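You operate a simulated robot arm through the tools that you are given. There is no shell and no other tool. Be economical: measure what you need, move in short steps, check, and stop when the job is done.

You run a simulated two-armed robot. Do the job below in one go: nothing can be reset, and whatever is moved stays where it is left.

TASK
On the top of the wall bench, fold the blue cloth in half, so that its two short edges meet.

The check looks at the end state, three seconds after you hand in, the way a careful person would. Anything else that was tipped, shoved, dropped, spilled or broken makes it a failure. Flat cloth is picked up by pressing the open fingertips on it (5 to 10 N) and closing them slowly along it; thin cloth reads only 2 to 8 mm in the jaws.

THE ROBOT
Two 7-joint arms with two-finger parallel grippers on one trunk, on a base that drives. Base frame: it is fixed to the floor where the robot stands at the start and does not move with it; the origin is under the middle of the robot, x ahead of it, y to its left, z up; the surface under the hand at the start is at about z = 76. Units: cm, degrees, N and s.
The left shoulder is at the start at [5, 20.9, 114.6], the right one opposite. With the tool pointing down near the work surface each hand reaches from about 10 to 90 cm from the robot's upright axis, wherever it stands, measured 20 degrees to its own side. Places, roughly: blue cloth [60, -20, 80]; wall bench [70, -320, 80]. Payload 4.4 kg a hand.
The tool frame of a hand sits at the grasp point between the pads (the TCP): z along the fingers, y along the line on which they close. The tips reach 2.3 cm beyond it. Largest opening 9.4 cm; finger width 3.8, thickness 1; the body of the gripper, 5.4 by 9.6 cm, starts 3.9 cm behind the TCP.
Orientation is that of the tool frame in the base frame, as [roll, pitch, yaw] about the fixed x, y, z axes, in that order (R = Rz(yaw) Ry(pitch) Rx(roll)). With the fingers straight down and closing along the base's y, the tool's x points along the base's -x, its y along +y and its z along -z.

THE INTERFACE
- The arms move only by the tool jog_arm. It takes "left_increments", "right_increments" or both (then of equal length, played together; a hand with none holds still); each is a list of rows, each a list of 7 numbers: the shift along the tool's x, y, z in m, then the turn, a rotation vector about the tool's x, y, z in degrees, then the opening, from 0 (shut) to 1 (fully open). In form: [[dx, dy, dz, wx, wy, wz, grip], ...]. A call has 1 to 20 rows; each row is the pose to reach, as a shift and turn from the pose commanded when the call began, along the tool's axes at that moment. Each row takes 0.2 s and may step no farther than 5 cm and 8.6 degrees from the row before; otherwise, or with a gripper value out of range, the whole call is refused. A pose out of reach is approached as far as the arm can. The call stops where the force on the tool passes 40 N (or 10 N more than at its start, if that is more) or the arm is blocked; 0.2 s more then pass. Each finger travels about 10.8 cm/s and halts on what it meets, pressing with about 31 N; the grip force reading is that of the motor and also rises with nothing between the fingers. The clock runs only during rows and for 0.2 s after the last one: add rows that repeat a pose to give the fingers time. It gives the time, the measured TCP pose, the force on the tool (base axes), the opening and the grip force at its end, in the units of the frame above (readings bear some noise), with the torque about the TCP (base axes, N m) and any sound that the robot's microphone picked up, and new pictures: "pictures" is both (left out), scene, wrist or none (wrist: the cameras of the hands that moved).
- Cameras (640 x 400 px; columns grow to the right, rows downward): "scene" is now at [14.2, 1.81, 129.25]; the picture's right is [0.24, -0.97, 0.00], its down [-0.76, -0.19, -0.62] and it looks along [0.60, 0.15, -0.78] (base axes); focal length 214 px, centre (320, 200). "left" rides on the left gripper at [8.6, -1.6, -7.5] in its tool frame; the picture's right is [0.18, 0.98, 0.00], its down [-0.58, 0.11, -0.81] and it looks along [-0.79, 0.15, 0.59] (tool axes); focal length 243 px, centre (320, 200). "right" rides on the right gripper at [8.6, 1.6, -7.4] in its tool frame; the picture's right is [-0.18, 0.98, 0.00], its down [-0.58, -0.11, -0.81] and it looks along [-0.79, -0.15, 0.59] (tool axes); focal length 243 px, centre (320, 200).
- raise_lower(by): slides the trunk up (or, below 0, down) by that many cm; the arms and the scene camera ride with it, the base frame stays. It gives what a move gives, with no picture.
- base_move(legs): drives the robot by 1 to 6 legs, each [ahead, left, turn to the left] in cm, cm and degrees, along the robot's own axes; the way and the turn of a leg run together, so that a leg with both is an arc; at most 150 cm and 180 degrees a leg. The arms and the cameras ride along, it lands a little off, and it stops where it bumps. It gives what a move gives, and a new picture of the scene camera.
- aim_head(pan, tilt): turns the head with the scene camera to pan (to the left, within 80 degrees either way) and tilt (down, from -29 to 69), counted from straight ahead of the robot. It gives what a move gives, and a new picture of the scene camera.
- pixel_to_xyz(camera, pixels): for up to 12 pixels [column, row] of the newest picture of that camera ("zoom" is the newest enlarged one), the place [x, y, z] in the base frame of the surface seen there, good to about 0.2 cm. No time passes.
- inspect(camera, box): a new picture of the part [left, top, right, bottom] of that camera's present view, enlarged. No time passes.
- job_done(): hands the job in; it is judged then, once.

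Go step by step. Measure first, check grasps and placings, and put right what went wrong. The budget is 80 turns and 260 pictures, counting those below and the enlarged ones. Unless the task says otherwise, let go and move clear before handing in, and close with one line.

The tools are called after ">>>" as a command line: name --argument value ..., lists and objects as JSON in quotes. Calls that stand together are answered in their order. jog_arm: Moves the arms, as the interface text tells. Its arguments: {"type":"object","properties":{"left_increments":{"type":"array","items":{"type":"array","items":{"type":"number"}}},"right_increments":{"type":"array","items":{"type":"array","items":{"type":"number"}}},"pictures":{"type":"string","enum":["both","scene","wrist","none"]}},"required":[]} The other tools are called the same way: raise_lower (by) slides the trunk up or down; base_move (legs) drives the base; aim_head (pan, tilt) turns the head that bears the scene camera; pixel_to_xyz (camera, pixels) gives the place of the surface under pixels of a picture; inspect (camera, box) takes an enlarged picture of a part of a camera's view; job_done () hands the job in.

At the start:

```text
time_s: 0.0
left_ee_pos: [51.03, 2.61, 90.71]
left_tool_rot: [180.0, 0.0, 180.0]
left_contact_force: [0.8, 0.4, 0.2]
left_wrist_torque: [-0.01, -0.02, 0.03]
left_finger_gap: 9.38
left_finger_force: 0.0
right_ee_pos: [47.96, -36.94, 90.37]
right_tool_rot: [-179.9, 0.0, -180.0]
right_contact_force: [0.9, 0.1, 0.3]
right_wrist_torque: [-0.01, 0.03, 0.01]
right_finger_gap: 9.4
right_finger_force: 0.0
trunk travel left (down, up): [-22.5, 33.8]
robot x, y, heading: [-0.01, 0.16, 0.2]
head pan, tilt: [14.0, 51.5]
```

scene: 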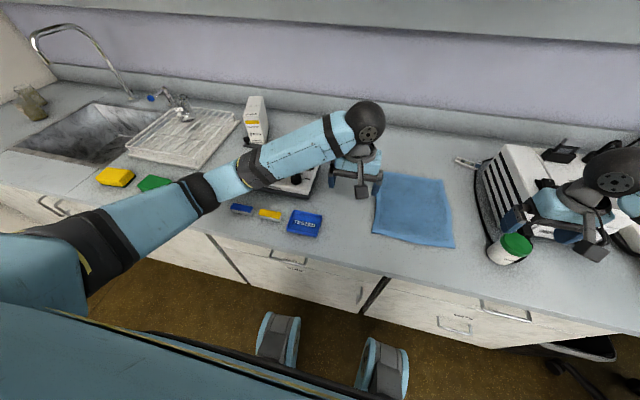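
right: 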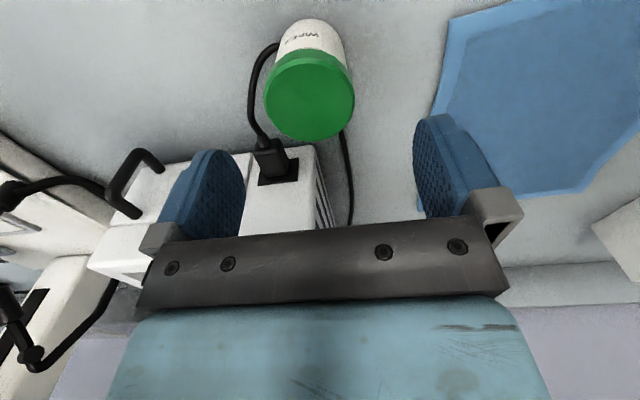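
left: 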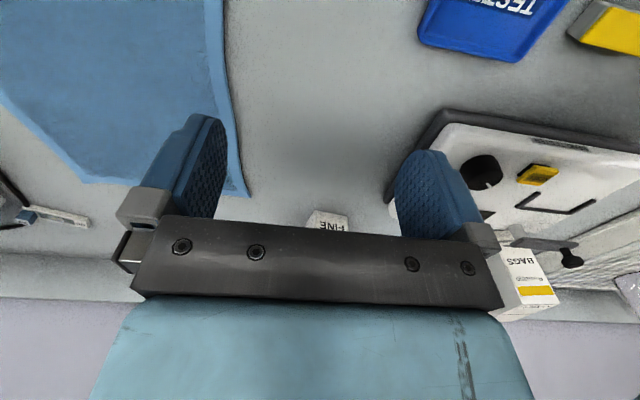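

The cloth lies at about pixels (375-455, 172-248) in the scene view, between the hands. I'll measure its corners and look to the right to see whether the wall bench is this same bench.

>>> pixel_to_xyz --camera "scene" --pixels '[[384, 172], [442, 180], [453, 247], [374, 232], [411, 205], [470, 200], [340, 225], [380, 205], [448, 212], [515, 245], [412, 178], [412, 240]]'

>>> aim_head --pan -65 --tilt 25

```text
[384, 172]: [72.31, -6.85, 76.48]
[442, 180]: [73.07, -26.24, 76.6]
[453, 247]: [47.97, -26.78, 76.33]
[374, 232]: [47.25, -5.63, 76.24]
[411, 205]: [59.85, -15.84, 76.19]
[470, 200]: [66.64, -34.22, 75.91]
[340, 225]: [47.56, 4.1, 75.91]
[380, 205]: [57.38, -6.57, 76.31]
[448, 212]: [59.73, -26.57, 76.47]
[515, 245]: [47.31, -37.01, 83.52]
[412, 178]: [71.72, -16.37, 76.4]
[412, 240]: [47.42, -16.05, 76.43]
```

```text
time_s: 1.5
left_ee_pos: [51.05, 2.63, 90.8]
left_tool_rot: [-180.0, 0.0, -180.0]
left_contact_force: [-0.4, -0.3, 0.2]
left_wrist_torque: [0.0, -0.02, 0.02]
left_finger_gap: 9.4
left_finger_force: 0.0
right_ee_pos: [47.98, -37.08, 90.31]
right_tool_rot: [-180.0, 0.0, 180.0]
right_contact_force: [0.6, 0.4, 1.0]
right_wrist_torque: [-0.02, -0.06, 0.02]
right_finger_gap: 9.39
right_finger_force: 0.0
trunk travel left (down, up): [-22.5, 33.8]
robot x, y, heading: [-0.02, -0.05, 0.1]
head pan, tilt: [-65.0, 25.0]
```

scene: 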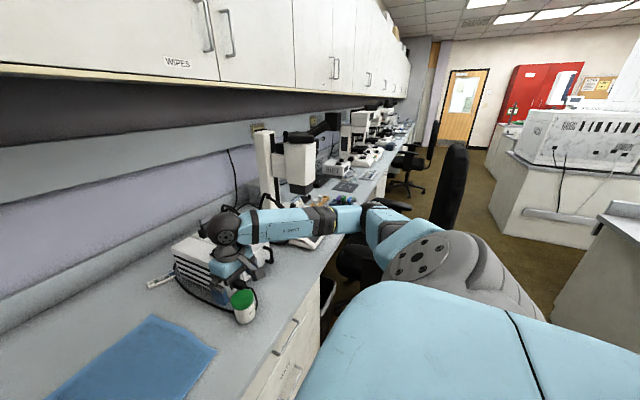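

The bench runs on as one long wall bench, so I fold the cloth in place. Its short edges are the near one (x≈47.3) and the far one (x≈72.5). I'll check the clear room behind the cloth and the bench front.

>>> aim_head --pan -15 --tilt 45

```text
time_s: 2.7
left_ee_pos: [51.03, 2.51, 90.63]
left_tool_rot: [180.0, 0.1, 180.0]
left_contact_force: [-0.3, 0.0, -0.3]
left_wrist_torque: [-0.01, 0.02, -0.01]
left_finger_gap: 9.41
left_finger_force: 0.0
right_ee_pos: [48.07, -37.0, 90.3]
right_tool_rot: [180.0, 0.0, 180.0]
right_contact_force: [0.6, -0.5, -0.3]
right_wrist_torque: [0.0, -0.01, -0.02]
right_finger_gap: 9.41
right_finger_force: 0.1
trunk travel left (down, up): [-22.5, 33.8]
robot x, y, heading: [-0.38, 0.06, 0.2]
head pan, tilt: [-15.0, 45.0]
```

scene: 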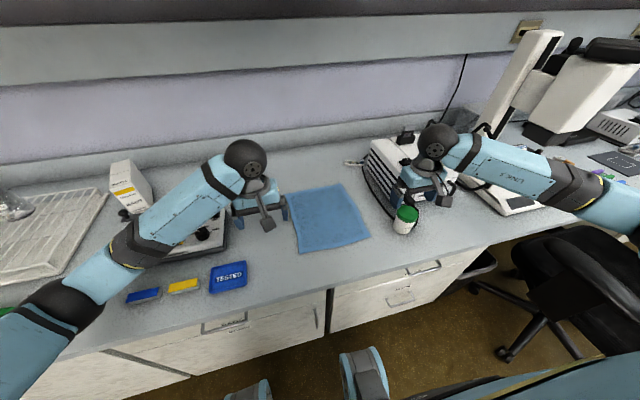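

>>> pixel_to_xyz --camera "scene" --pixels '[[300, 254], [369, 238], [340, 184], [291, 197], [310, 150], [320, 100], [330, 60], [330, 20], [340, 285], [360, 163], [405, 215], [375, 180]]'

>>> inspect --camera "scene" --box '[260, 130, 460, 280]'

```text
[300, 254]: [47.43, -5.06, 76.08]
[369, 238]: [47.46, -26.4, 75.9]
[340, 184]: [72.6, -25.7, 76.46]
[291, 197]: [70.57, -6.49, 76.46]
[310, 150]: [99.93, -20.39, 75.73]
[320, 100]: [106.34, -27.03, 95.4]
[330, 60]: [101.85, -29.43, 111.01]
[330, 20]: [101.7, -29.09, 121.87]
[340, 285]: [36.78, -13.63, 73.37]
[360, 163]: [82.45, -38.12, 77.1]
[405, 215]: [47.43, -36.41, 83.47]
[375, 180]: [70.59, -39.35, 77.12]
```

```text
2.67 times, centred on (360, 205) of scene
```

zoom: 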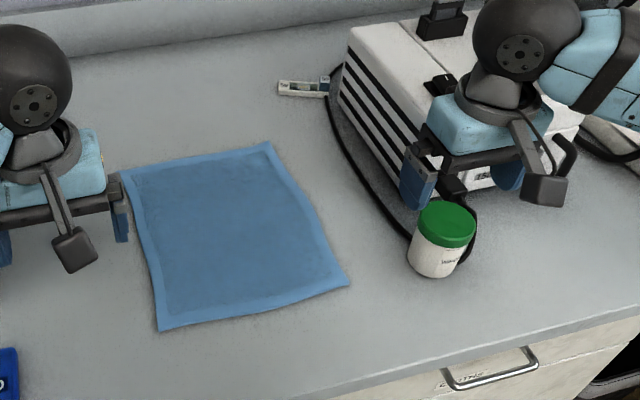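

The wall is at x≈100, the shelf sits above z≈122, and the bench front is at x≈37, so there is room. I'll bring both hands over the near corners, tilted 20° and half closed, staying above the cloth.

>>> jog_arm --left_increments '[[0.005, -0.03, 0, 0, -5, 0, 0.5], [0.012, -0.07, 0, 0, -10, 0, 0.4], [0.022, -0.111, 0.02, 0, -15, 0, 0.35], [0.022, -0.111, 0.05, 0, -20, 0, 0.35], [0.022, -0.111, 0.077, 0, -20, 0, 0.35], [0.022, -0.111, 0.077, 0, -20, 0, 0.35]]' --right_increments '[[-0.002, 0.045, 0, 0, -5, 0, 0.5], [-0.005, 0.09, 0, 0, -10, 0, 0.4], [-0.008, 0.138, 0.01, 0, -15, 0, 0.35], [-0.008, 0.138, 0.045, 0, -20, 0, 0.35], [-0.008, 0.138, 0.073, 0, -20, 0, 0.35], [-0.008, 0.138, 0.073, 0, -20, 0, 0.35]]'

```text
time_s: 4.1
left_ee_pos: [48.77, -8.73, 83.15]
left_tool_rot: [180.0, 20.1, 180.0]
left_contact_force: [0.3, 0.7, 0.8]
left_wrist_torque: [0.01, -0.04, 0.01]
left_finger_gap: 3.29
left_finger_force: 0.0
right_ee_pos: [48.85, -23.48, 83.06]
right_tool_rot: [-180.0, 20.1, -180.0]
right_contact_force: [0.5, 0.2, 0.3]
right_wrist_torque: [-0.03, 0.0, -0.03]
right_finger_gap: 3.31
right_finger_force: 0.0
trunk travel left (down, up): [-22.5, 33.8]
robot x, y, heading: [0.23, 0.44, -0.2]
head pan, tilt: [-15.0, 45.0]
```

scene: 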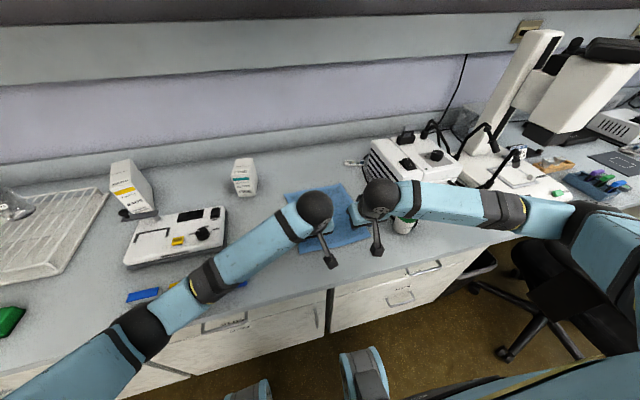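
right: 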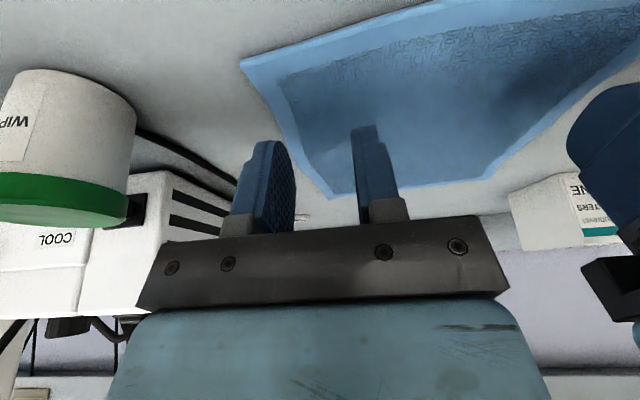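
left: 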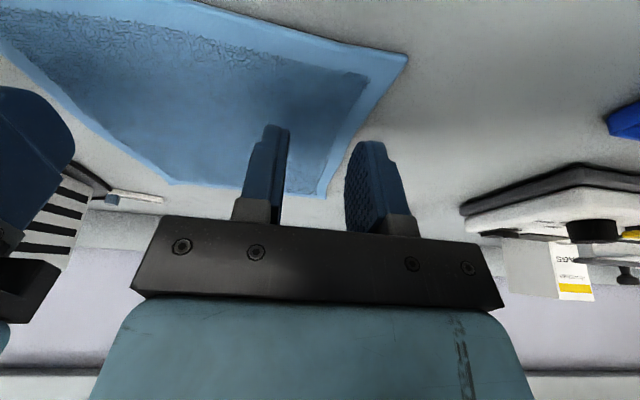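

Fingers straddle the corner areas about 4 cm above the cloth. I'll go straight down 3.6 cm, then approach contact.

>>> jog_arm --left_increments '[[0.0068, 0, 0.0188, 0, 0, 0, 0.35], [0.0123, 0, 0.0338, 0, 0, 0, 0.35], [0.0123, 0, 0.0338, 0, 0, 0, 0.35]]' --right_increments '[[0.0068, 0, 0.0188, 0, 0, 0, 0.35], [0.0123, 0, 0.0338, 0, 0, 0, 0.35], [0.0123, 0, 0.0338, 0, 0, 0, 0.35]]' --pictures "wrist"

```text
time_s: 4.9
left_ee_pos: [48.77, -8.41, 79.42]
left_tool_rot: [180.0, 20.0, 179.9]
left_contact_force: [0.8, 0.3, 0.1]
left_wrist_torque: [0.0, -0.01, -0.03]
left_finger_gap: 3.28
left_finger_force: 0.0
right_ee_pos: [48.88, -23.3, 79.41]
right_tool_rot: [-179.9, 20.0, -180.0]
right_contact_force: [0.3, -0.6, 0.9]
right_wrist_torque: [-0.05, 0.03, 0.02]
right_finger_gap: 3.3
right_finger_force: 0.0
trunk travel left (down, up): [-22.5, 33.8]
robot x, y, heading: [-0.29, 0.02, -0.0]
head pan, tilt: [-15.0, 45.0]
```

right: 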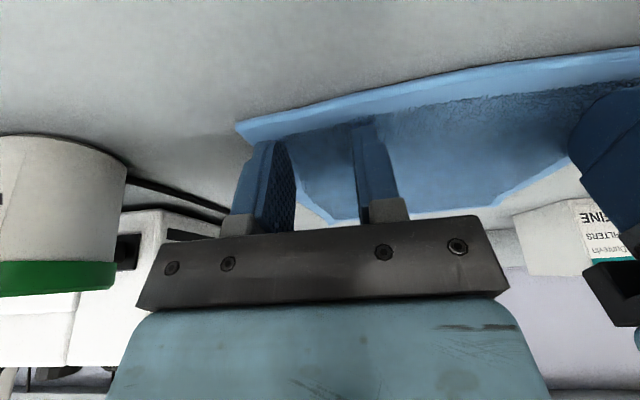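
left: 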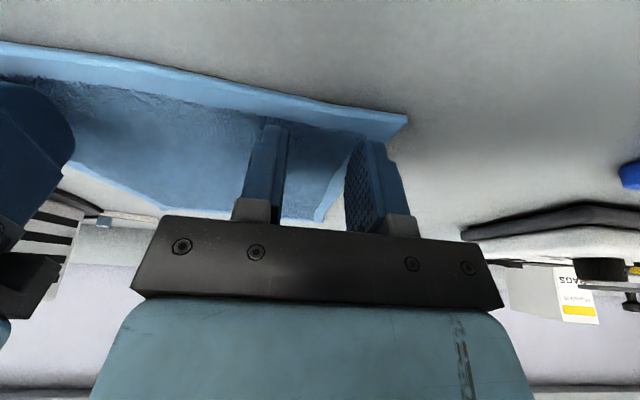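

No contact yet; I'll check how far the tips sit from the near edge.

>>> pixel_to_xyz --camera "left" --pixels '[[272, 126], [365, 141], [407, 117], [320, 100], [270, 92], [320, 120], [290, 118]]'

>>> inspect --camera "left" --box '[200, 60, 440, 210]'

>>> pixel_to_xyz --camera "right" --pixels '[[275, 142], [365, 126], [236, 125], [300, 112], [360, 98], [320, 130]]'

```text
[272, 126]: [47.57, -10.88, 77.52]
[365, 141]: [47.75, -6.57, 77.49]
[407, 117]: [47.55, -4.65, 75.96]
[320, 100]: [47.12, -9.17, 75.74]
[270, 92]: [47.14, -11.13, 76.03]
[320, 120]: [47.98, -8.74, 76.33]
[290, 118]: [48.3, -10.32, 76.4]
```

```text
2.67 times, centred on (320, 135) of left
```

zoom: 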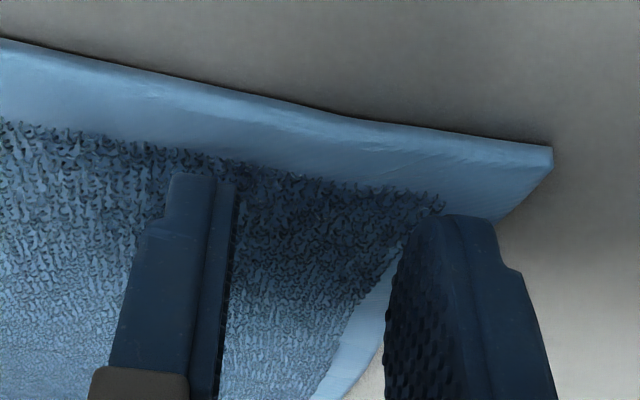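

```text
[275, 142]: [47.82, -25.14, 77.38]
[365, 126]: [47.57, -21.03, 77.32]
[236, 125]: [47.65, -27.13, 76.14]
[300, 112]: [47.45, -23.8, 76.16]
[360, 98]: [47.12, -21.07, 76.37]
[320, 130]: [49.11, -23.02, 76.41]
```

Tips are about 1.1 cm above the cloth and 0.4 cm inside the near edge, which is where I want them. Going down to press.

>>> jog_arm --left_increments '[[0.0031, 0, 0.0085, 0, 0, 0, 0.35], [0.0038, 0, 0.0103, 0, 0, 0, 0.35], [0.0038, 0, 0.0103, 0, 0, 0, 0.35]]' --right_increments '[[0.0031, 0, 0.0085, 0, 0, 0, 0.35], [0.0038, 0, 0.0103, 0, 0, 0, 0.35], [0.0038, 0, 0.0103, 0, 0, 0, 0.35]]' --pictures "none"

```text
time_s: 5.5
left_ee_pos: [48.8, -8.54, 79.06]
left_tool_rot: [-179.5, 20.7, -179.8]
left_contact_force: [1.2, 0.3, 17.7]
left_wrist_torque: [0.11, 0.16, 0.01]
left_finger_gap: 3.28
left_finger_force: 0.1
right_ee_pos: [49.01, -23.28, 79.01]
right_tool_rot: [179.8, 21.1, -179.9]
right_contact_force: [-0.9, -0.7, 20.3]
right_wrist_torque: [0.05, 0.2, 0.03]
right_finger_gap: 3.3
right_finger_force: 0.1
trunk travel left (down, up): [-22.5, 33.8]
robot x, y, heading: [-0.22, 0.26, -0.3]
head pan, tilt: [-15.0, 45.0]
stopped in row 2 (right hand): the force on the tool passed its limit at 45 N (the readings are from after the stop); the commanded pose is now the measured one
```

Contact at z≈79.05 with about 18–20 N. I'll back off slightly to land at 5–10 N.

>>> jog_arm --left_increments '[[-0.0002, 0, -0.0005, 0, 0, 0, 0.35], [-0.0002, 0, -0.0005, 0, 0, 0, 0.35]]' --right_increments '[[-0.0002, 0, -0.0005, 0, 0, 0, 0.35], [-0.0002, 0, -0.0005, 0, 0, 0, 0.35]]' --pictures "none"

```text
time_s: 6.1
left_ee_pos: [48.78, -8.62, 78.98]
left_tool_rot: [-179.5, 20.6, -179.9]
left_contact_force: [-1.0, -2.1, 22.2]
left_wrist_torque: [-0.05, 0.26, 0.0]
left_finger_gap: 3.29
left_finger_force: 0.0
right_ee_pos: [48.94, -23.23, 79.1]
right_tool_rot: [179.9, 20.9, 179.9]
right_contact_force: [6.2, 1.3, 28.8]
right_wrist_torque: [0.16, 0.09, -0.03]
right_finger_gap: 3.27
right_finger_force: 0.2
trunk travel left (down, up): [-22.5, 33.8]
robot x, y, heading: [-0.21, 0.19, 0.2]
head pan, tilt: [-15.0, 45.0]
```

Force is still 22–29 N, so I back off a bit more.

>>> jog_arm --left_increments '[[-0.0005, 0, -0.0014, 0, 0, 0, 0.35], [-0.0005, 0, -0.0014, 0, 0, 0, 0.35]]' --right_increments '[[-0.0007, 0, -0.0018, 0, 0, 0, 0.35], [-0.0007, 0, -0.0018, 0, 0, 0, 0.35]]' --pictures "none"

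```text
time_s: 6.7
left_ee_pos: [48.74, -8.64, 78.96]
left_tool_rot: [-179.7, 20.4, -179.9]
left_contact_force: [0.9, -4.1, 17.8]
left_wrist_torque: [-0.1, 0.16, 0.01]
left_finger_gap: 3.24
left_finger_force: 0.1
right_ee_pos: [48.87, -23.29, 78.97]
right_tool_rot: [-179.9, 20.7, 179.9]
right_contact_force: [3.4, 3.4, 21.8]
right_wrist_torque: [0.21, 0.08, -0.04]
right_finger_gap: 3.27
right_finger_force: 0.1
trunk travel left (down, up): [-22.5, 33.8]
robot x, y, heading: [0.13, -0.16, 0.0]
head pan, tilt: [-15.0, 45.0]
```

>>> jog_arm --left_increments '[[-0.0009, 0, -0.0026, 0, 0, 0, 0.35], [-0.0009, 0, -0.0026, 0, 0, 0, 0.35]]' --right_increments '[[-0.0011, 0, -0.0032, 0, 0, 0, 0.35], [-0.0011, 0, -0.0032, 0, 0, 0, 0.35]]' --pictures "none"

```text
time_s: 7.3
left_ee_pos: [48.91, -8.61, 79.13]
left_tool_rot: [-179.8, 20.4, -180.0]
left_contact_force: [-1.8, -0.5, 6.7]
left_wrist_torque: [-0.05, 0.11, 0.04]
left_finger_gap: 3.26
left_finger_force: 0.0
right_ee_pos: [48.85, -23.29, 79.16]
right_tool_rot: [179.9, 20.5, 179.9]
right_contact_force: [-0.5, -0.1, 0.9]
right_wrist_torque: [0.03, 0.02, 0.03]
right_finger_gap: 3.29
right_finger_force: 0.0
trunk travel left (down, up): [-22.5, 33.8]
robot x, y, heading: [-0.18, 0.05, 0.0]
head pan, tilt: [-15.0, 45.0]
```

Left presses at 6.7 N and right is just off. I lower the right 1.5 mm and close both slowly.

>>> jog_arm --left_increments '[[0, 0, 0, 0, 0, 0, 0.35], [0, 0, 0, 0, 0, 0, 0.31], [0, 0, 0, 0, 0, 0, 0.27], [0, 0, 0, 0, 0, 0, 0.23], [0, 0, 0, 0, 0, 0, 0.19], [0, 0, 0, 0, 0, 0, 0.15], [0, 0, 0, 0, 0, 0, 0.11], [0, 0, 0, 0, 0, 0, 0.07], [0, 0, 0, 0, 0, 0, 0.03], [0, 0, 0, 0, 0, 0, 0], [0, 0, 0, 0, 0, 0, 0], [0, 0, 0, 0, 0, 0, 0]]' --right_increments '[[0.0006, 0, 0.0015, 0, 0, 0, 0.35], [0.0006, 0, 0.0015, 0, 0, 0, 0.31], [0.0006, 0, 0.0015, 0, 0, 0, 0.27], [0.0006, 0, 0.0015, 0, 0, 0, 0.23], [0.0006, 0, 0.0015, 0, 0, 0, 0.19], [0.0006, 0, 0.0015, 0, 0, 0, 0.15], [0.0006, 0, 0.0015, 0, 0, 0, 0.11], [0.0006, 0, 0.0015, 0, 0, 0, 0.07], [0.0006, 0, 0.0015, 0, 0, 0, 0.03], [0.0006, 0, 0.0015, 0, 0, 0, 0], [0.0006, 0, 0.0015, 0, 0, 0, 0], [0.0006, 0, 0.0015, 0, 0, 0, 0]]' --pictures "wrist"

```text
time_s: 9.9
left_ee_pos: [48.76, -8.49, 79.16]
left_tool_rot: [-179.7, 20.4, -179.9]
left_contact_force: [0.6, -1.4, 6.8]
left_wrist_torque: [-0.04, 0.04, 0.01]
left_finger_gap: 0.0
left_finger_force: 30.8
right_ee_pos: [48.99, -23.17, 79.16]
right_tool_rot: [179.9, 20.6, 179.8]
right_contact_force: [0.1, 3.0, 3.8]
right_wrist_torque: [0.04, 0.03, -0.02]
right_finger_gap: 0.31
right_finger_force: 31.3
trunk travel left (down, up): [-22.5, 33.8]
robot x, y, heading: [-0.0, -0.13, 0.1]
head pan, tilt: [-15.0, 45.0]
```

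right: 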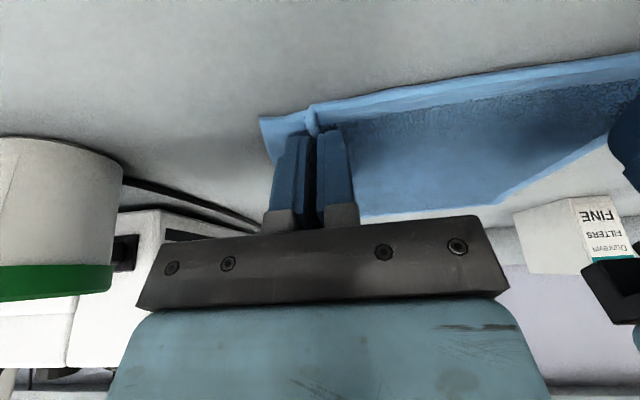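
left: 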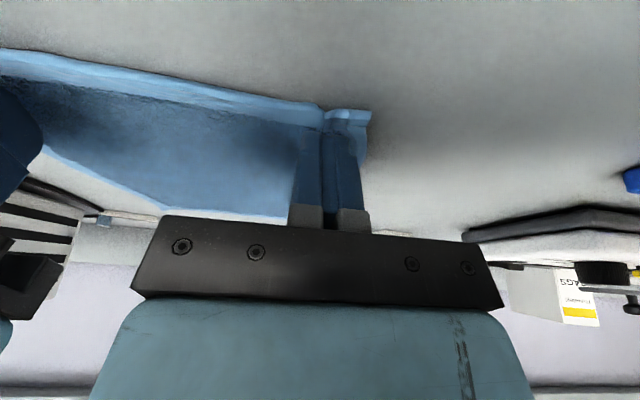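

Right holds 3.1 mm of cloth, but the left jaws read 0.0, so they slipped past it. I'll reopen the left in place, press a bit harder, and close again more slowly.

>>> jog_arm --left_increments '[[0, 0, 0, 0, 0, 0, 0.1], [0, 0, 0, 0, 0, 0, 0.2], [0, 0, 0, 0, 0, 0, 0.3], [0, 0, 0, 0, 0, 0, 0.36], [0.0006, 0, 0.0016, 0, 0, 0, 0.36], [0.0006, 0, 0.0016, 0, 0, 0, 0.36]]' --pictures "wrist"

```text
time_s: 11.3
left_ee_pos: [48.87, -8.59, 79.0]
left_tool_rot: [-179.7, 20.3, -180.0]
left_contact_force: [-0.2, 1.4, 7.3]
left_wrist_torque: [-0.01, 0.04, 0.0]
left_finger_gap: 3.3
left_finger_force: 0.0
right_ee_pos: [49.04, -23.25, 79.08]
right_tool_rot: [179.9, 20.7, 179.9]
right_contact_force: [0.6, -0.1, 3.2]
right_wrist_torque: [-0.01, 0.04, 0.02]
right_finger_gap: 0.28
right_finger_force: 31.0
trunk travel left (down, up): [-22.5, 33.8]
robot x, y, heading: [0.0, -0.14, 0.2]
head pan, tilt: [-15.0, 45.0]
```

left: 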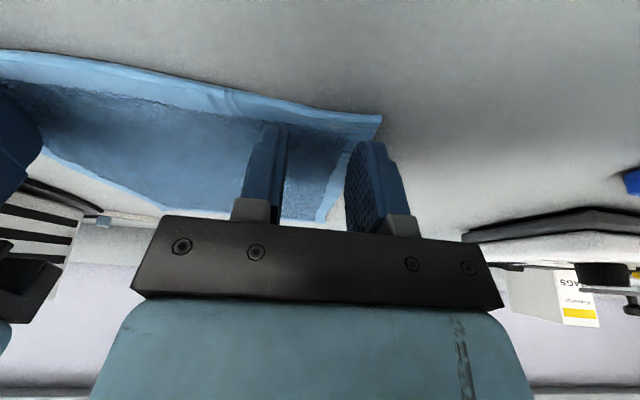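

The corner has shifted inward, and the outer left finger (tip at ~365,141) is right at the cloth's side edge. I'll lift a little, shift 0.8 cm inward and press again.

>>> jog_arm --left_increments '[[-0.0017, 0, -0.0047, 0, 0, 0, 0.36], [-0.0017, -0.008, -0.0047, 0, 0, 0, 0.36], [0, -0.008, 0, 0, 0, 0, 0.36], [0.0004, -0.008, 0.0011, 0, 0, 0, 0.36]]' --pictures "wrist"

```text
time_s: 12.3
left_ee_pos: [48.91, -9.41, 79.21]
left_tool_rot: [-179.5, 20.5, -179.9]
left_contact_force: [-0.8, 3.0, 18.3]
left_wrist_torque: [0.13, 0.21, -0.05]
left_finger_gap: 3.39
left_finger_force: 0.2
right_ee_pos: [48.83, -23.35, 79.08]
right_tool_rot: [-180.0, 20.7, 180.0]
right_contact_force: [0.3, -0.2, 0.9]
right_wrist_torque: [-0.02, 0.02, 0.03]
right_finger_gap: 0.31
right_finger_force: 31.0
trunk travel left (down, up): [-22.5, 33.8]
robot x, y, heading: [-0.12, 0.62, -0.1]
head pan, tilt: [-15.0, 45.0]
```

left: 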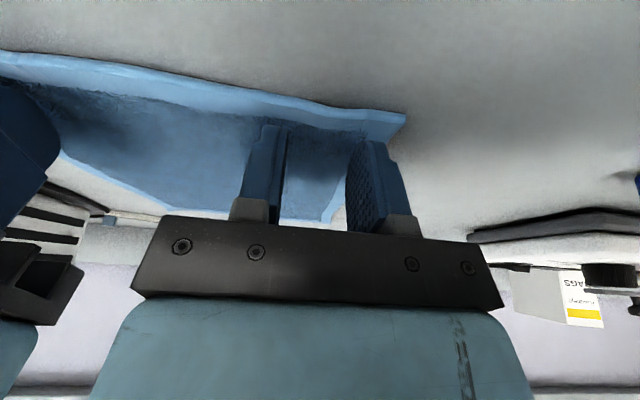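

Both left fingers are now on cloth at 18 N. I'll ease up 2 mm and close slowly.

>>> jog_arm --left_increments '[[-0.0006, 0, -0.0016, 0, 0, 0, 0.35], [-0.0006, 0, -0.0016, 0, 0, 0, 0.32], [-0.0006, 0, -0.0016, 0, 0, 0, 0.29], [-0.0006, 0, -0.0016, 0, 0, 0, 0.26], [-0.0006, 0, -0.0016, 0, 0, 0, 0.23], [-0.0006, 0, -0.0016, 0, 0, 0, 0.2], [-0.0006, 0, -0.0016, 0, 0, 0, 0.17], [-0.0006, 0, -0.0016, 0, 0, 0, 0.14], [-0.0006, 0, -0.0016, 0, 0, 0, 0.11], [-0.0006, 0, -0.0016, 0, 0, 0, 0.08], [-0.0006, 0, -0.0016, 0, 0, 0, 0.05], [-0.0006, 0, -0.0016, 0, 0, 0, 0.02], [-0.0006, 0, -0.0016, 0, 0, 0, 0], [-0.0006, 0, -0.0016, 0, 0, 0, 0]]' --pictures "wrist"

```text
time_s: 15.3
left_ee_pos: [48.82, -9.38, 79.2]
left_tool_rot: [-179.8, 20.2, -179.9]
left_contact_force: [1.3, -6.1, 9.4]
left_wrist_torque: [-0.13, 0.1, 0.06]
left_finger_gap: 0.39
left_finger_force: 30.8
right_ee_pos: [48.93, -23.29, 79.19]
right_tool_rot: [179.9, 20.7, 180.0]
right_contact_force: [0.2, 7.2, 1.9]
right_wrist_torque: [0.17, 0.03, -0.02]
right_finger_gap: 0.29
right_finger_force: 31.3
trunk travel left (down, up): [-22.5, 33.8]
robot x, y, heading: [-0.16, -0.07, 0.1]
head pan, tilt: [-15.0, 45.0]
```

left: 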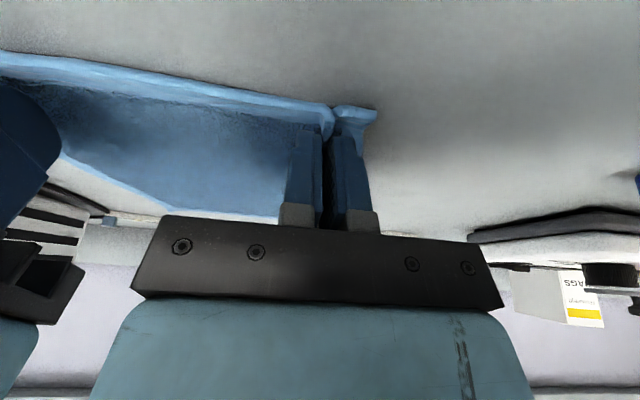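

Both jaws now hold cloth (3.9 and 2.9 mm). I'll start the fold as a slow arc while tilting, and check the grip part way.

>>> jog_arm --left_increments '[[-0.007, -0.001, -0.012, 0, 1.9, 0, 0], [-0.0146, -0.002, -0.0242, 0, 3.75, 0, 0], [-0.025, -0.002, -0.034, 0, 5.6, 0, 0], [-0.0356, -0.002, -0.0436, 0, 7.5, 0, 0], [-0.0485, -0.002, -0.0505, 0, 9.4, 0, 0], [-0.0618, -0.002, -0.0571, 0, 11.25, 0, 0]]' --right_increments '[[-0.007, 0.001, -0.012, 0, 1.9, 0, 0], [-0.0146, 0.002, -0.0242, 0, 3.75, 0, 0], [-0.025, 0.002, -0.034, 0, 5.6, 0, 0], [-0.0356, 0.002, -0.0436, 0, 7.5, 0, 0], [-0.0485, 0.002, -0.0505, 0, 9.4, 0, 0], [-0.0618, 0.002, -0.0571, 0, 11.25, 0, 0]]'

```text
time_s: 16.7
left_ee_pos: [52.74, -9.59, 86.43]
left_tool_rot: [-179.8, 8.8, -179.9]
left_contact_force: [-0.5, -2.6, 0.3]
left_wrist_torque: [-0.05, 0.01, 0.05]
left_finger_gap: 0.35
left_finger_force: 31.0
right_ee_pos: [52.69, -23.1, 86.59]
right_tool_rot: [179.9, 9.3, 179.9]
right_contact_force: [0.5, 2.8, -0.8]
right_wrist_torque: [0.09, 0.0, 0.01]
right_finger_gap: 0.3
right_finger_force: 31.2
trunk travel left (down, up): [-22.5, 33.8]
robot x, y, heading: [-0.1, -0.37, 0.1]
head pan, tilt: [-15.0, 45.0]
```

scene: 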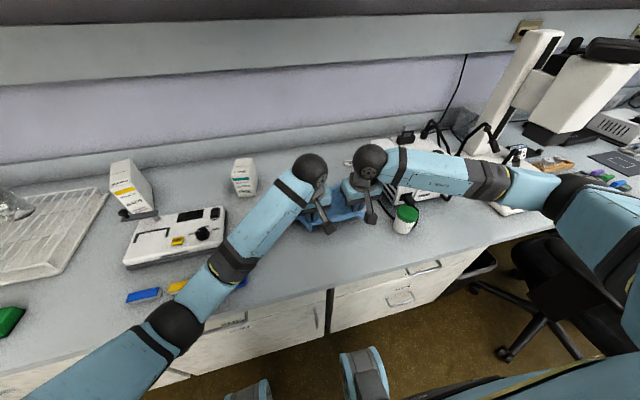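
right: 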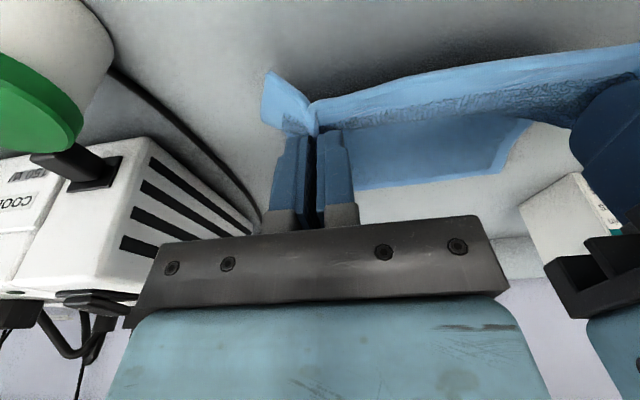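
left: 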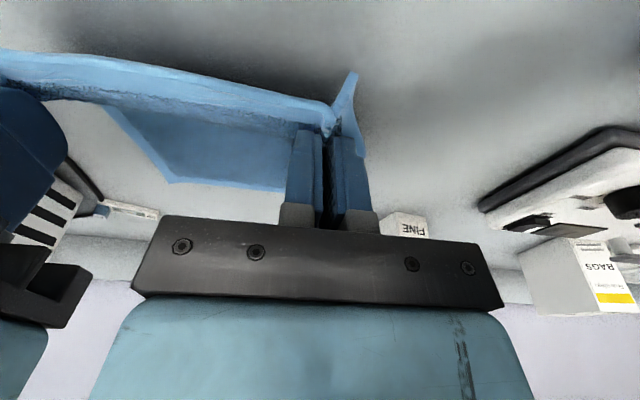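

Both corners are lifted cleanly. I'll continue the arc over the middle.

>>> jog_arm --left_increments '[[-0.014, 0, -0.007, 0, 1.9, 0, 0], [-0.0279, 0, -0.0125, 0, 3.75, 0, 0], [-0.043, 0, -0.0158, 0, 5.6, 0, 0], [-0.0586, 0, -0.0181, 0, 7.5, 0, 0], [-0.0745, 0, -0.018, 0, 9.4, 0, 0], [-0.0903, 0, -0.0166, 0, 11.25, 0, 0], [-0.106, 0, -0.013, 0, 13.1, 0, 0], [-0.1209, 0, -0.0079, 0, 15, 0, 0], [-0.135, 0, -0.001, 0, 16.9, 0, 0], [-0.1483, 0, 0.0073, 0, 18.75, 0, 0], [-0.16, 0, 0.0172, 0, 20.6, 0, 0], [-0.1706, 0, 0.0282, 0, 22.5, 0, 0]]' --right_increments '[[-0.014, 0, -0.007, 0, 1.9, 0, 0], [-0.0279, 0, -0.0125, 0, 3.75, 0, 0], [-0.043, 0, -0.0158, 0, 5.6, 0, 0], [-0.0586, 0, -0.0181, 0, 7.5, 0, 0], [-0.0745, 0, -0.018, 0, 9.4, 0, 0], [-0.0903, 0, -0.0166, 0, 11.25, 0, 0], [-0.106, 0, -0.013, 0, 13.1, 0, 0], [-0.1209, 0, -0.0079, 0, 15, 0, 0], [-0.135, 0, -0.001, 0, 16.9, 0, 0], [-0.1483, 0, 0.0073, 0, 18.75, 0, 0], [-0.16, 0, 0.0172, 0, 20.6, 0, 0], [-0.1706, 0, 0.0282, 0, 22.5, 0, 0]]'

```text
time_s: 19.3
left_ee_pos: [70.0, -9.57, 86.18]
left_tool_rot: [-179.8, -13.7, 179.9]
left_contact_force: [-0.5, -3.8, 0.0]
left_wrist_torque: [-0.05, -0.02, 0.11]
left_finger_gap: 0.38
left_finger_force: 30.8
right_ee_pos: [70.14, -23.31, 86.25]
right_tool_rot: [179.9, -13.3, -179.9]
right_contact_force: [-0.3, 4.7, 0.0]
right_wrist_torque: [0.08, 0.05, -0.1]
right_finger_gap: 0.3
right_finger_force: 31.4
trunk travel left (down, up): [-22.5, 33.8]
robot x, y, heading: [0.04, 0.03, -0.0]
head pan, tilt: [-15.0, 45.0]
```

scene: 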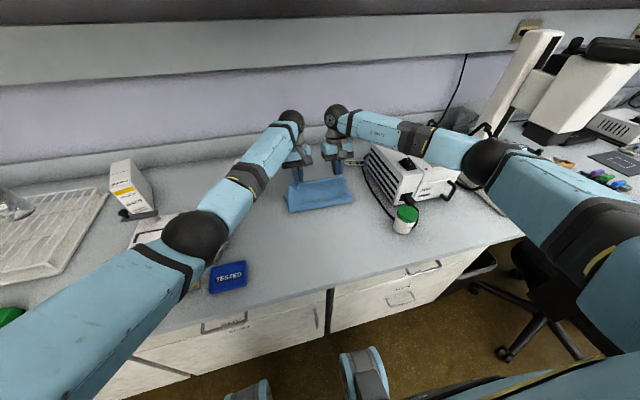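
right: 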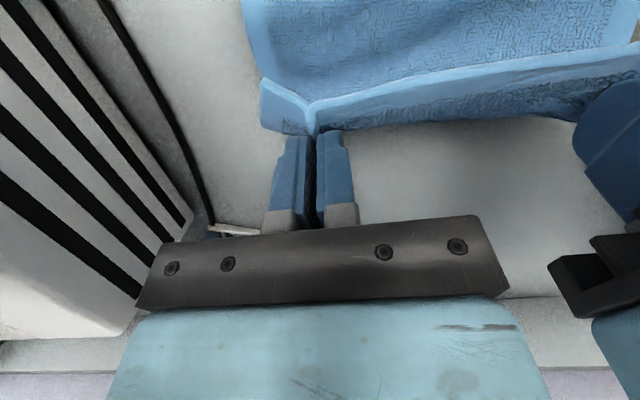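
left: 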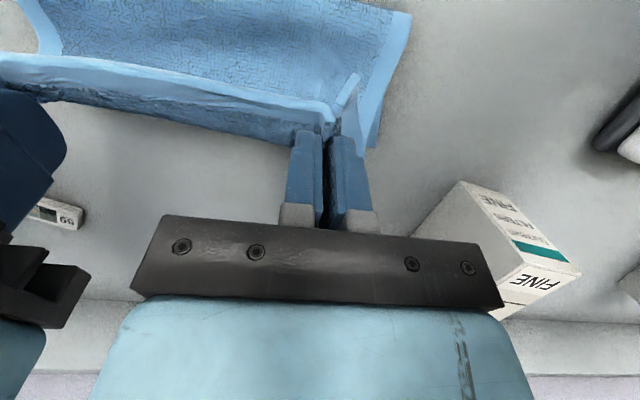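

The fold is forming well. Before lowering I'll check the FINE box near the left hand and the position of the far edge.

>>> pixel_to_xyz --camera "left" --pixels '[[462, 182], [580, 272], [500, 310], [415, 240], [250, 130], [200, 115], [375, 150], [410, 15], [345, 90], [160, 85]]'

>>> inspect --camera "scene" --box '[240, 90, 440, 240]'

>>> pixel_to_xyz --camera "right" --pixels '[[450, 118], [540, 120], [262, 100], [290, 135], [245, 10], [215, 230]]'

```text
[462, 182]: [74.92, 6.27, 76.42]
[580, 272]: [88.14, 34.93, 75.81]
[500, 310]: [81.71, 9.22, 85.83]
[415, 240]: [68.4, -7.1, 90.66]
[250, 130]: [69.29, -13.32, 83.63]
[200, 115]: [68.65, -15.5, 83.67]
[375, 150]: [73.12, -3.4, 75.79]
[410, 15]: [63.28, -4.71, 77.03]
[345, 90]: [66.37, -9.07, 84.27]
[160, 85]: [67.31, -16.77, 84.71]
```

```text
2.67 times, centred on (340, 165) of scene
```

zoom: 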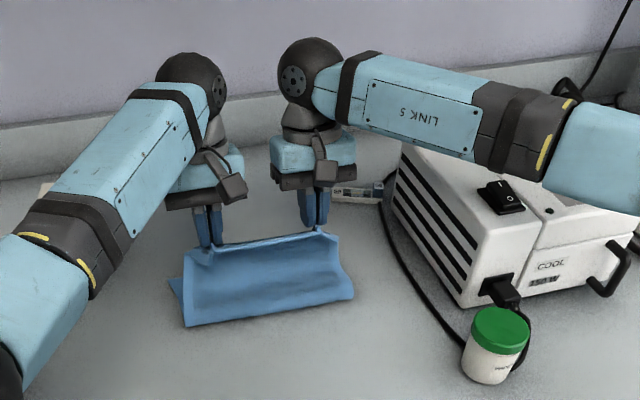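

```text
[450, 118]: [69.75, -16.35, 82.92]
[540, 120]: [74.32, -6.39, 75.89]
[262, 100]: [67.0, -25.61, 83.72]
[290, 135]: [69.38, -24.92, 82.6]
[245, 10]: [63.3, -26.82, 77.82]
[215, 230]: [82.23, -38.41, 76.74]
```

The right forearm passes over the white COOL unit, so I'll check its clearance before lowering.

>>> pixel_to_xyz --camera "zoom" --pixels '[[405, 160], [500, 180], [545, 210], [470, 170], [620, 215], [440, 160], [545, 180], [480, 100], [400, 100], [620, 120], [430, 210], [345, 192]]'

>>> inspect --camera "scene" --box '[320, 90, 520, 215]'

```text
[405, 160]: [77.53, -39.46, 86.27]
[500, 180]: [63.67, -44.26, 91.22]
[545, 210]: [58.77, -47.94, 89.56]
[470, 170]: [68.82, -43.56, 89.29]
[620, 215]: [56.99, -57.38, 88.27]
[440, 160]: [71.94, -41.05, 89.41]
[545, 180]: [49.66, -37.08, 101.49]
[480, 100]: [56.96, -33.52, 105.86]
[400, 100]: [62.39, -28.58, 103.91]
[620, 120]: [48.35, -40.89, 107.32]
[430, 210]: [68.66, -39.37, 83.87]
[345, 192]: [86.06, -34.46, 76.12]
```

```text
3.20 times, centred on (420, 152) of scene
```

zoom: 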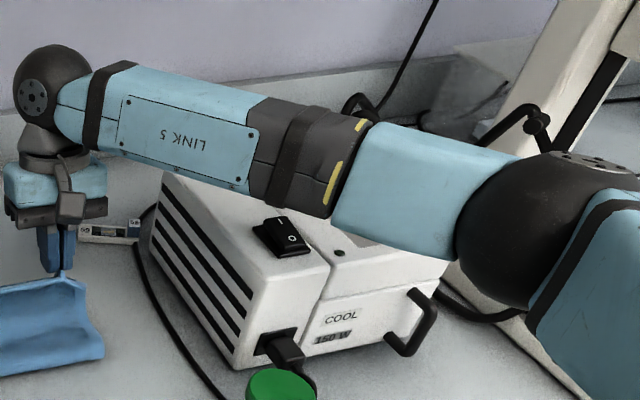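

The unit's top is at z≈89.5 with y<-39, and the forearm's underside is about 95 near there. I'll lower part way and look again.

>>> jog_arm --left_increments '[[-0.0125, 0, 0.008, 0, 1.9, 0, 0], [-0.0243, 0, 0.017, 0, 3.75, 0, 0], [-0.034, 0, 0.0278, 0, 5.6, 0, 0], [-0.0426, 0, 0.0392, 0, 7.5, 0, 0]]' --right_increments '[[-0.0125, 0, 0.008, 0, 1.9, 0, 0], [-0.0243, 0, 0.017, 0, 3.75, 0, 0], [-0.034, 0, 0.0278, 0, 5.6, 0, 0], [-0.0426, 0, 0.0392, 0, 7.5, 0, 0]]'

>>> inspect --camera "scene" --box '[260, 90, 500, 240]'

```text
time_s: 20.3
left_ee_pos: [69.97, -8.33, 82.55]
left_tool_rot: [-179.4, -20.9, 179.6]
left_contact_force: [7.2, -23.7, -2.3]
left_wrist_torque: [-0.35, -0.19, 0.7]
left_finger_gap: 0.42
left_finger_force: 30.7
left hand out of reach, approached as far as the arm can: row 2, 3, 4
right_ee_pos: [73.45, -22.63, 81.63]
right_tool_rot: [179.8, -20.8, -179.7]
right_contact_force: [-6.5, 23.3, 2.1]
right_wrist_torque: [0.41, 0.2, -0.52]
right_finger_gap: 0.41
right_finger_force: 31.2
trunk travel left (down, up): [-22.5, 33.8]
robot x, y, heading: [0.14, -0.07, 0.1]
head pan, tilt: [-15.0, 45.0]
```

scene: 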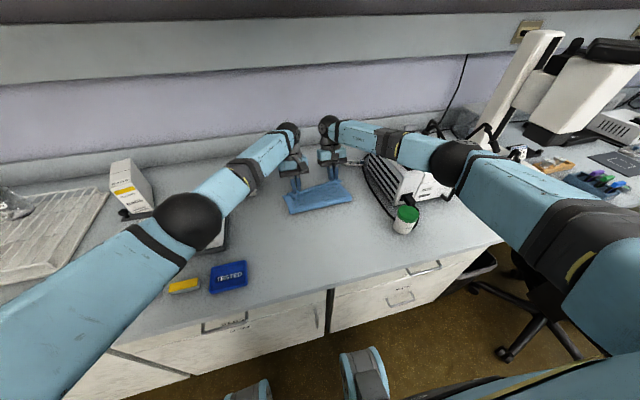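
right: 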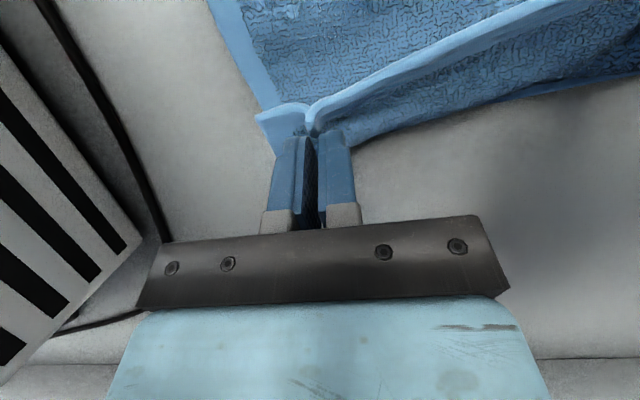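
left: 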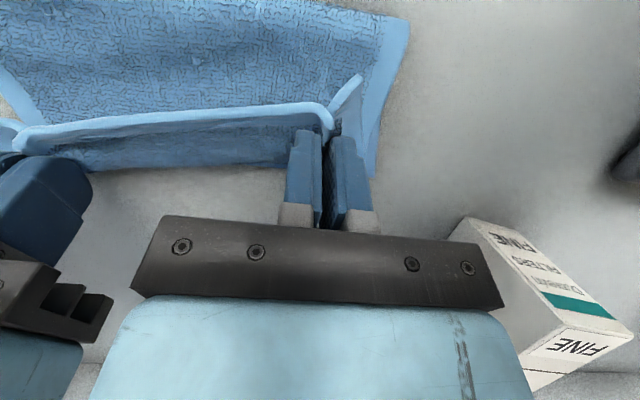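

```text
2.67 times, centred on (380, 165) of scene
```

zoom: 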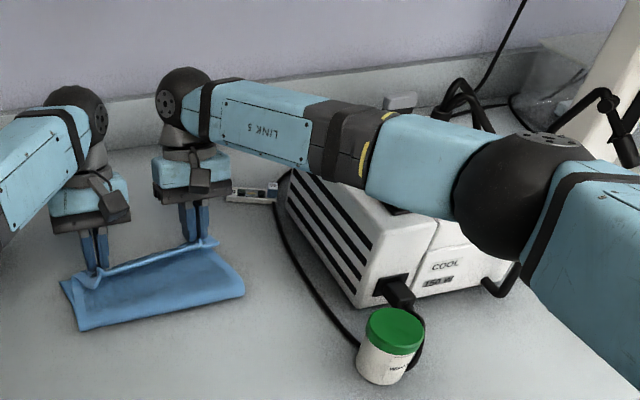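

The left arm ran out of reach at x≈70 because of the tilt, and that puts a 23 N sideways pull on the cloth. I'll bring both hands back together with less tilt.

>>> jog_arm --left_increments '[[0.01, 0, 0, 0, -4.5, 0, 0], [0.0231, 0, 0, 0, -9, 0, 0], [0.0231, 0, 0, 0, -9, 0, 0]]' --right_increments '[[0.01, 0, 0, 0, -4.5, 0, 0], [0.0231, 0, 0, 0, -9, 0, 0], [0.0231, 0, 0, 0, -9, 0, 0]]' --pictures "none"

>>> pixel_to_xyz --camera "scene" --pixels '[[360, 352], [250, 385], [340, 355], [340, 310], [340, 330]]'

```text
time_s: 21.1
left_ee_pos: [67.68, -8.34, 83.4]
left_tool_rot: [-179.7, -12.0, 180.0]
left_contact_force: [8.2, -28.4, -1.4]
left_wrist_torque: [-0.49, -0.24, 0.75]
left_finger_gap: 0.48
left_finger_force: 31.0
right_ee_pos: [71.29, -23.01, 82.57]
right_tool_rot: [180.0, -11.7, -179.9]
right_contact_force: [-8.1, 27.1, 2.7]
right_wrist_torque: [0.62, 0.23, -0.53]
right_finger_gap: 0.5
right_finger_force: 30.6
trunk travel left (down, up): [-22.5, 33.8]
robot x, y, heading: [0.2, -0.1, -0.1]
head pan, tilt: [-15.0, 45.0]
```

```text
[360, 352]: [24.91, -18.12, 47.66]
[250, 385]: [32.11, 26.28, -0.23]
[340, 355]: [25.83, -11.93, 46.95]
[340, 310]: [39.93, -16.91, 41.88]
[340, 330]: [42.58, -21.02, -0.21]
```

>>> jog_arm --left_increments '[[-0.01, -0.006, 0, 0, -3, 0, 0], [-0.022, -0.013, 0.001, 0, -6, 0, 0], [-0.0339, -0.013, 0.001, 0, -6, 0, 0], [-0.0339, -0.013, 0.001, 0, -6, 0, 0]]' --right_increments '[[0.001, 0, 0, 0, -3, 0, 0], [0.003, 0, 0.0006, 0, -6, 0, 0], [0.003, 0, 0.0006, 0, -6, 0, 0], [0.003, 0, 0.0006, 0, -6, 0, 0]]'

>>> inspect --camera "scene" --box '[260, 90, 500, 240]'

```text
time_s: 22.1
left_ee_pos: [71.07, -9.58, 82.67]
left_tool_rot: [-179.7, -6.0, -179.9]
left_contact_force: [-0.1, -3.5, 0.6]
left_wrist_torque: [-0.1, 0.03, 0.07]
left_finger_gap: 0.37
left_finger_force: 31.5
right_ee_pos: [70.85, -23.17, 82.6]
right_tool_rot: [-180.0, -5.6, 179.9]
right_contact_force: [-0.9, 4.8, 0.6]
right_wrist_torque: [0.07, -0.02, -0.04]
right_finger_gap: 0.3
right_finger_force: 30.9
trunk travel left (down, up): [-22.5, 33.8]
robot x, y, heading: [0.25, 0.35, 0.1]
head pan, tilt: [-15.0, 45.0]
```

scene: 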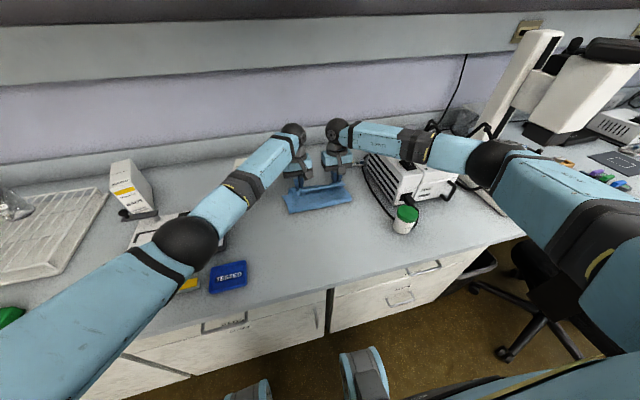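
right: 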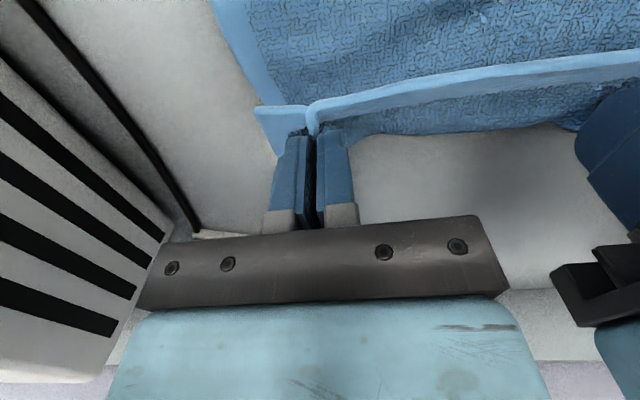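
left: 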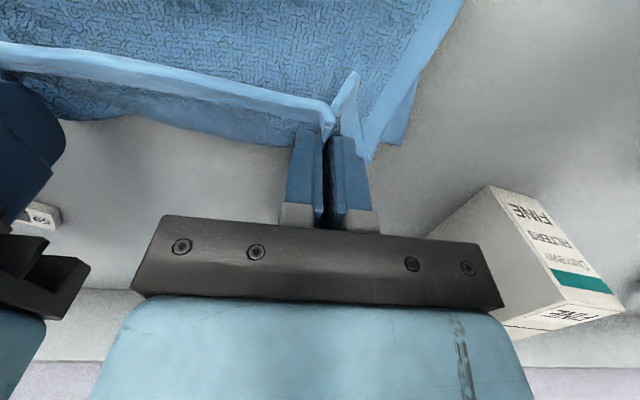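

```text
2.67 times, centred on (380, 165) of scene
```

zoom: 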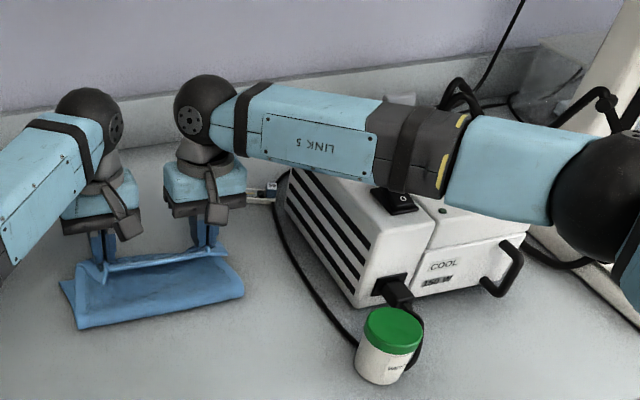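

Tension is gone and the hands are level again. I'll measure the bottom layer's far edge and fold line for the landing target.

>>> pixel_to_xyz --camera "left" --pixels '[[100, 118], [200, 135], [260, 145], [370, 158], [405, 142], [130, 90]]'

>>> pixel_to_xyz --camera "right" --pixels '[[360, 142], [450, 128], [570, 125], [276, 155], [255, 108], [400, 100]]'

>>> pixel_to_xyz --camera "zoom" --pixels '[[80, 325], [243, 295], [62, 283], [160, 312], [380, 180], [330, 185], [440, 195]]'

```text
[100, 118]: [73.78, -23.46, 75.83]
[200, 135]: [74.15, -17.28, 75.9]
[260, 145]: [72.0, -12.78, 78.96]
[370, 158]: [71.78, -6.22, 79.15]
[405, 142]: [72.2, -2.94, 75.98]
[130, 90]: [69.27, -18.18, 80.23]
```

```text
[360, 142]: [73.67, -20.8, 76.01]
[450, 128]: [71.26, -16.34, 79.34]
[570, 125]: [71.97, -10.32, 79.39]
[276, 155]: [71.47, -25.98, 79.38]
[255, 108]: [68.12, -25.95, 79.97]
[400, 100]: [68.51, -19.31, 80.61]
```

```text
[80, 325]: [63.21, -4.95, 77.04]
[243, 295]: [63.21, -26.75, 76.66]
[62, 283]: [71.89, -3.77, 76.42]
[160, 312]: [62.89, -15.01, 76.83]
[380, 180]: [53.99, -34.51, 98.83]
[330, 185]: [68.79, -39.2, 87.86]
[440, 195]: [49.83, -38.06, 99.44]
```

The fold line sits at x≈63, not the 60 I need, with slack bulging past the jaws. I'll pull the hands back and tilt them further so the slack falls toward the robot and the fold line rolls back.

>>> jog_arm --left_increments '[[0.013, 0, -0.004, 0, 5.7, 0, 0], [0.027, 0, -0.008, 0, 11.4, 0, 0], [0.04, 0, -0.012, 0, 17, 0, 0], [0.053, 0, -0.0157, 0, 22.7, 0, 0], [0.067, 0, -0.0157, 0, 28.4, 0, 0], [0.08, 0, -0.0157, 0, 34, 0, 0], [0.08, 0, -0.0157, 0, 34, 0, 0]]' --right_increments '[[0.013, 0, -0.004, 0, 5.7, 0, 0], [0.027, 0, -0.008, 0, 11.4, 0, 0], [0.04, 0, -0.012, 0, 17, 0, 0], [0.053, 0, -0.0157, 0, 22.7, 0, 0], [0.067, 0, -0.0157, 0, 28.4, 0, 0], [0.08, 0, -0.0157, 0, 34, 0, 0], [0.08, 0, -0.0157, 0, 34, 0, 0]]'

>>> inspect --camera "scene" --box '[260, 90, 500, 240]'

```text
time_s: 23.7
left_ee_pos: [63.27, -9.67, 85.08]
left_tool_rot: [-179.7, -40.0, 179.9]
left_contact_force: [-0.7, -2.8, -0.1]
left_wrist_torque: [-0.06, -0.05, 0.1]
left_finger_gap: 0.34
left_finger_force: 31.2
right_ee_pos: [63.04, -23.11, 84.97]
right_tool_rot: [179.9, -39.7, -179.9]
right_contact_force: [-0.4, 1.8, 0.0]
right_wrist_torque: [0.03, 0.0, -0.08]
right_finger_gap: 0.27
right_finger_force: 30.9
trunk travel left (down, up): [-22.5, 33.8]
robot x, y, heading: [-0.04, -0.28, 0.1]
head pan, tilt: [-15.0, 45.0]
```

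scene: 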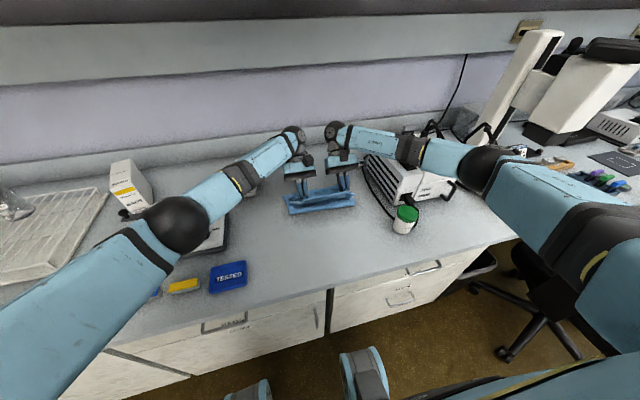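
right: 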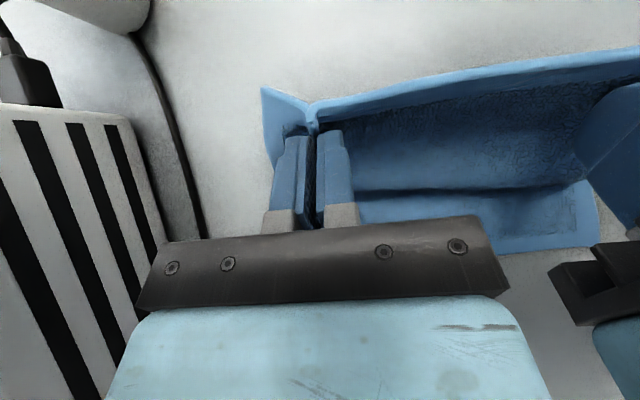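
left: 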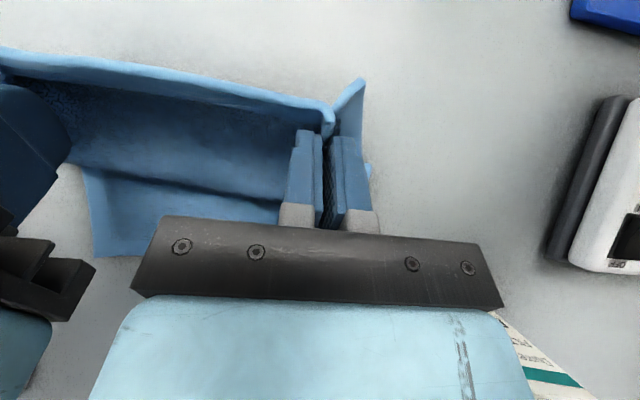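

```text
2.67 times, centred on (380, 165) of scene
```

zoom: 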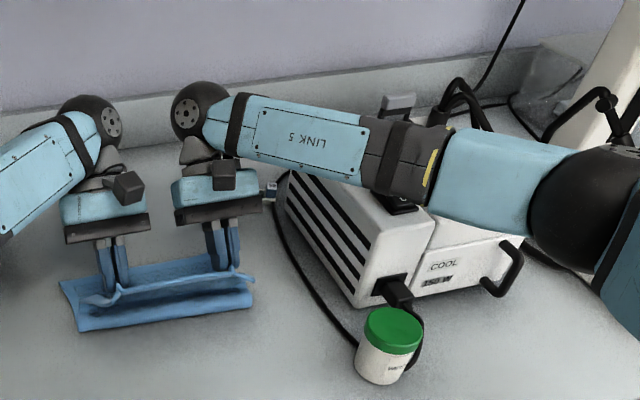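

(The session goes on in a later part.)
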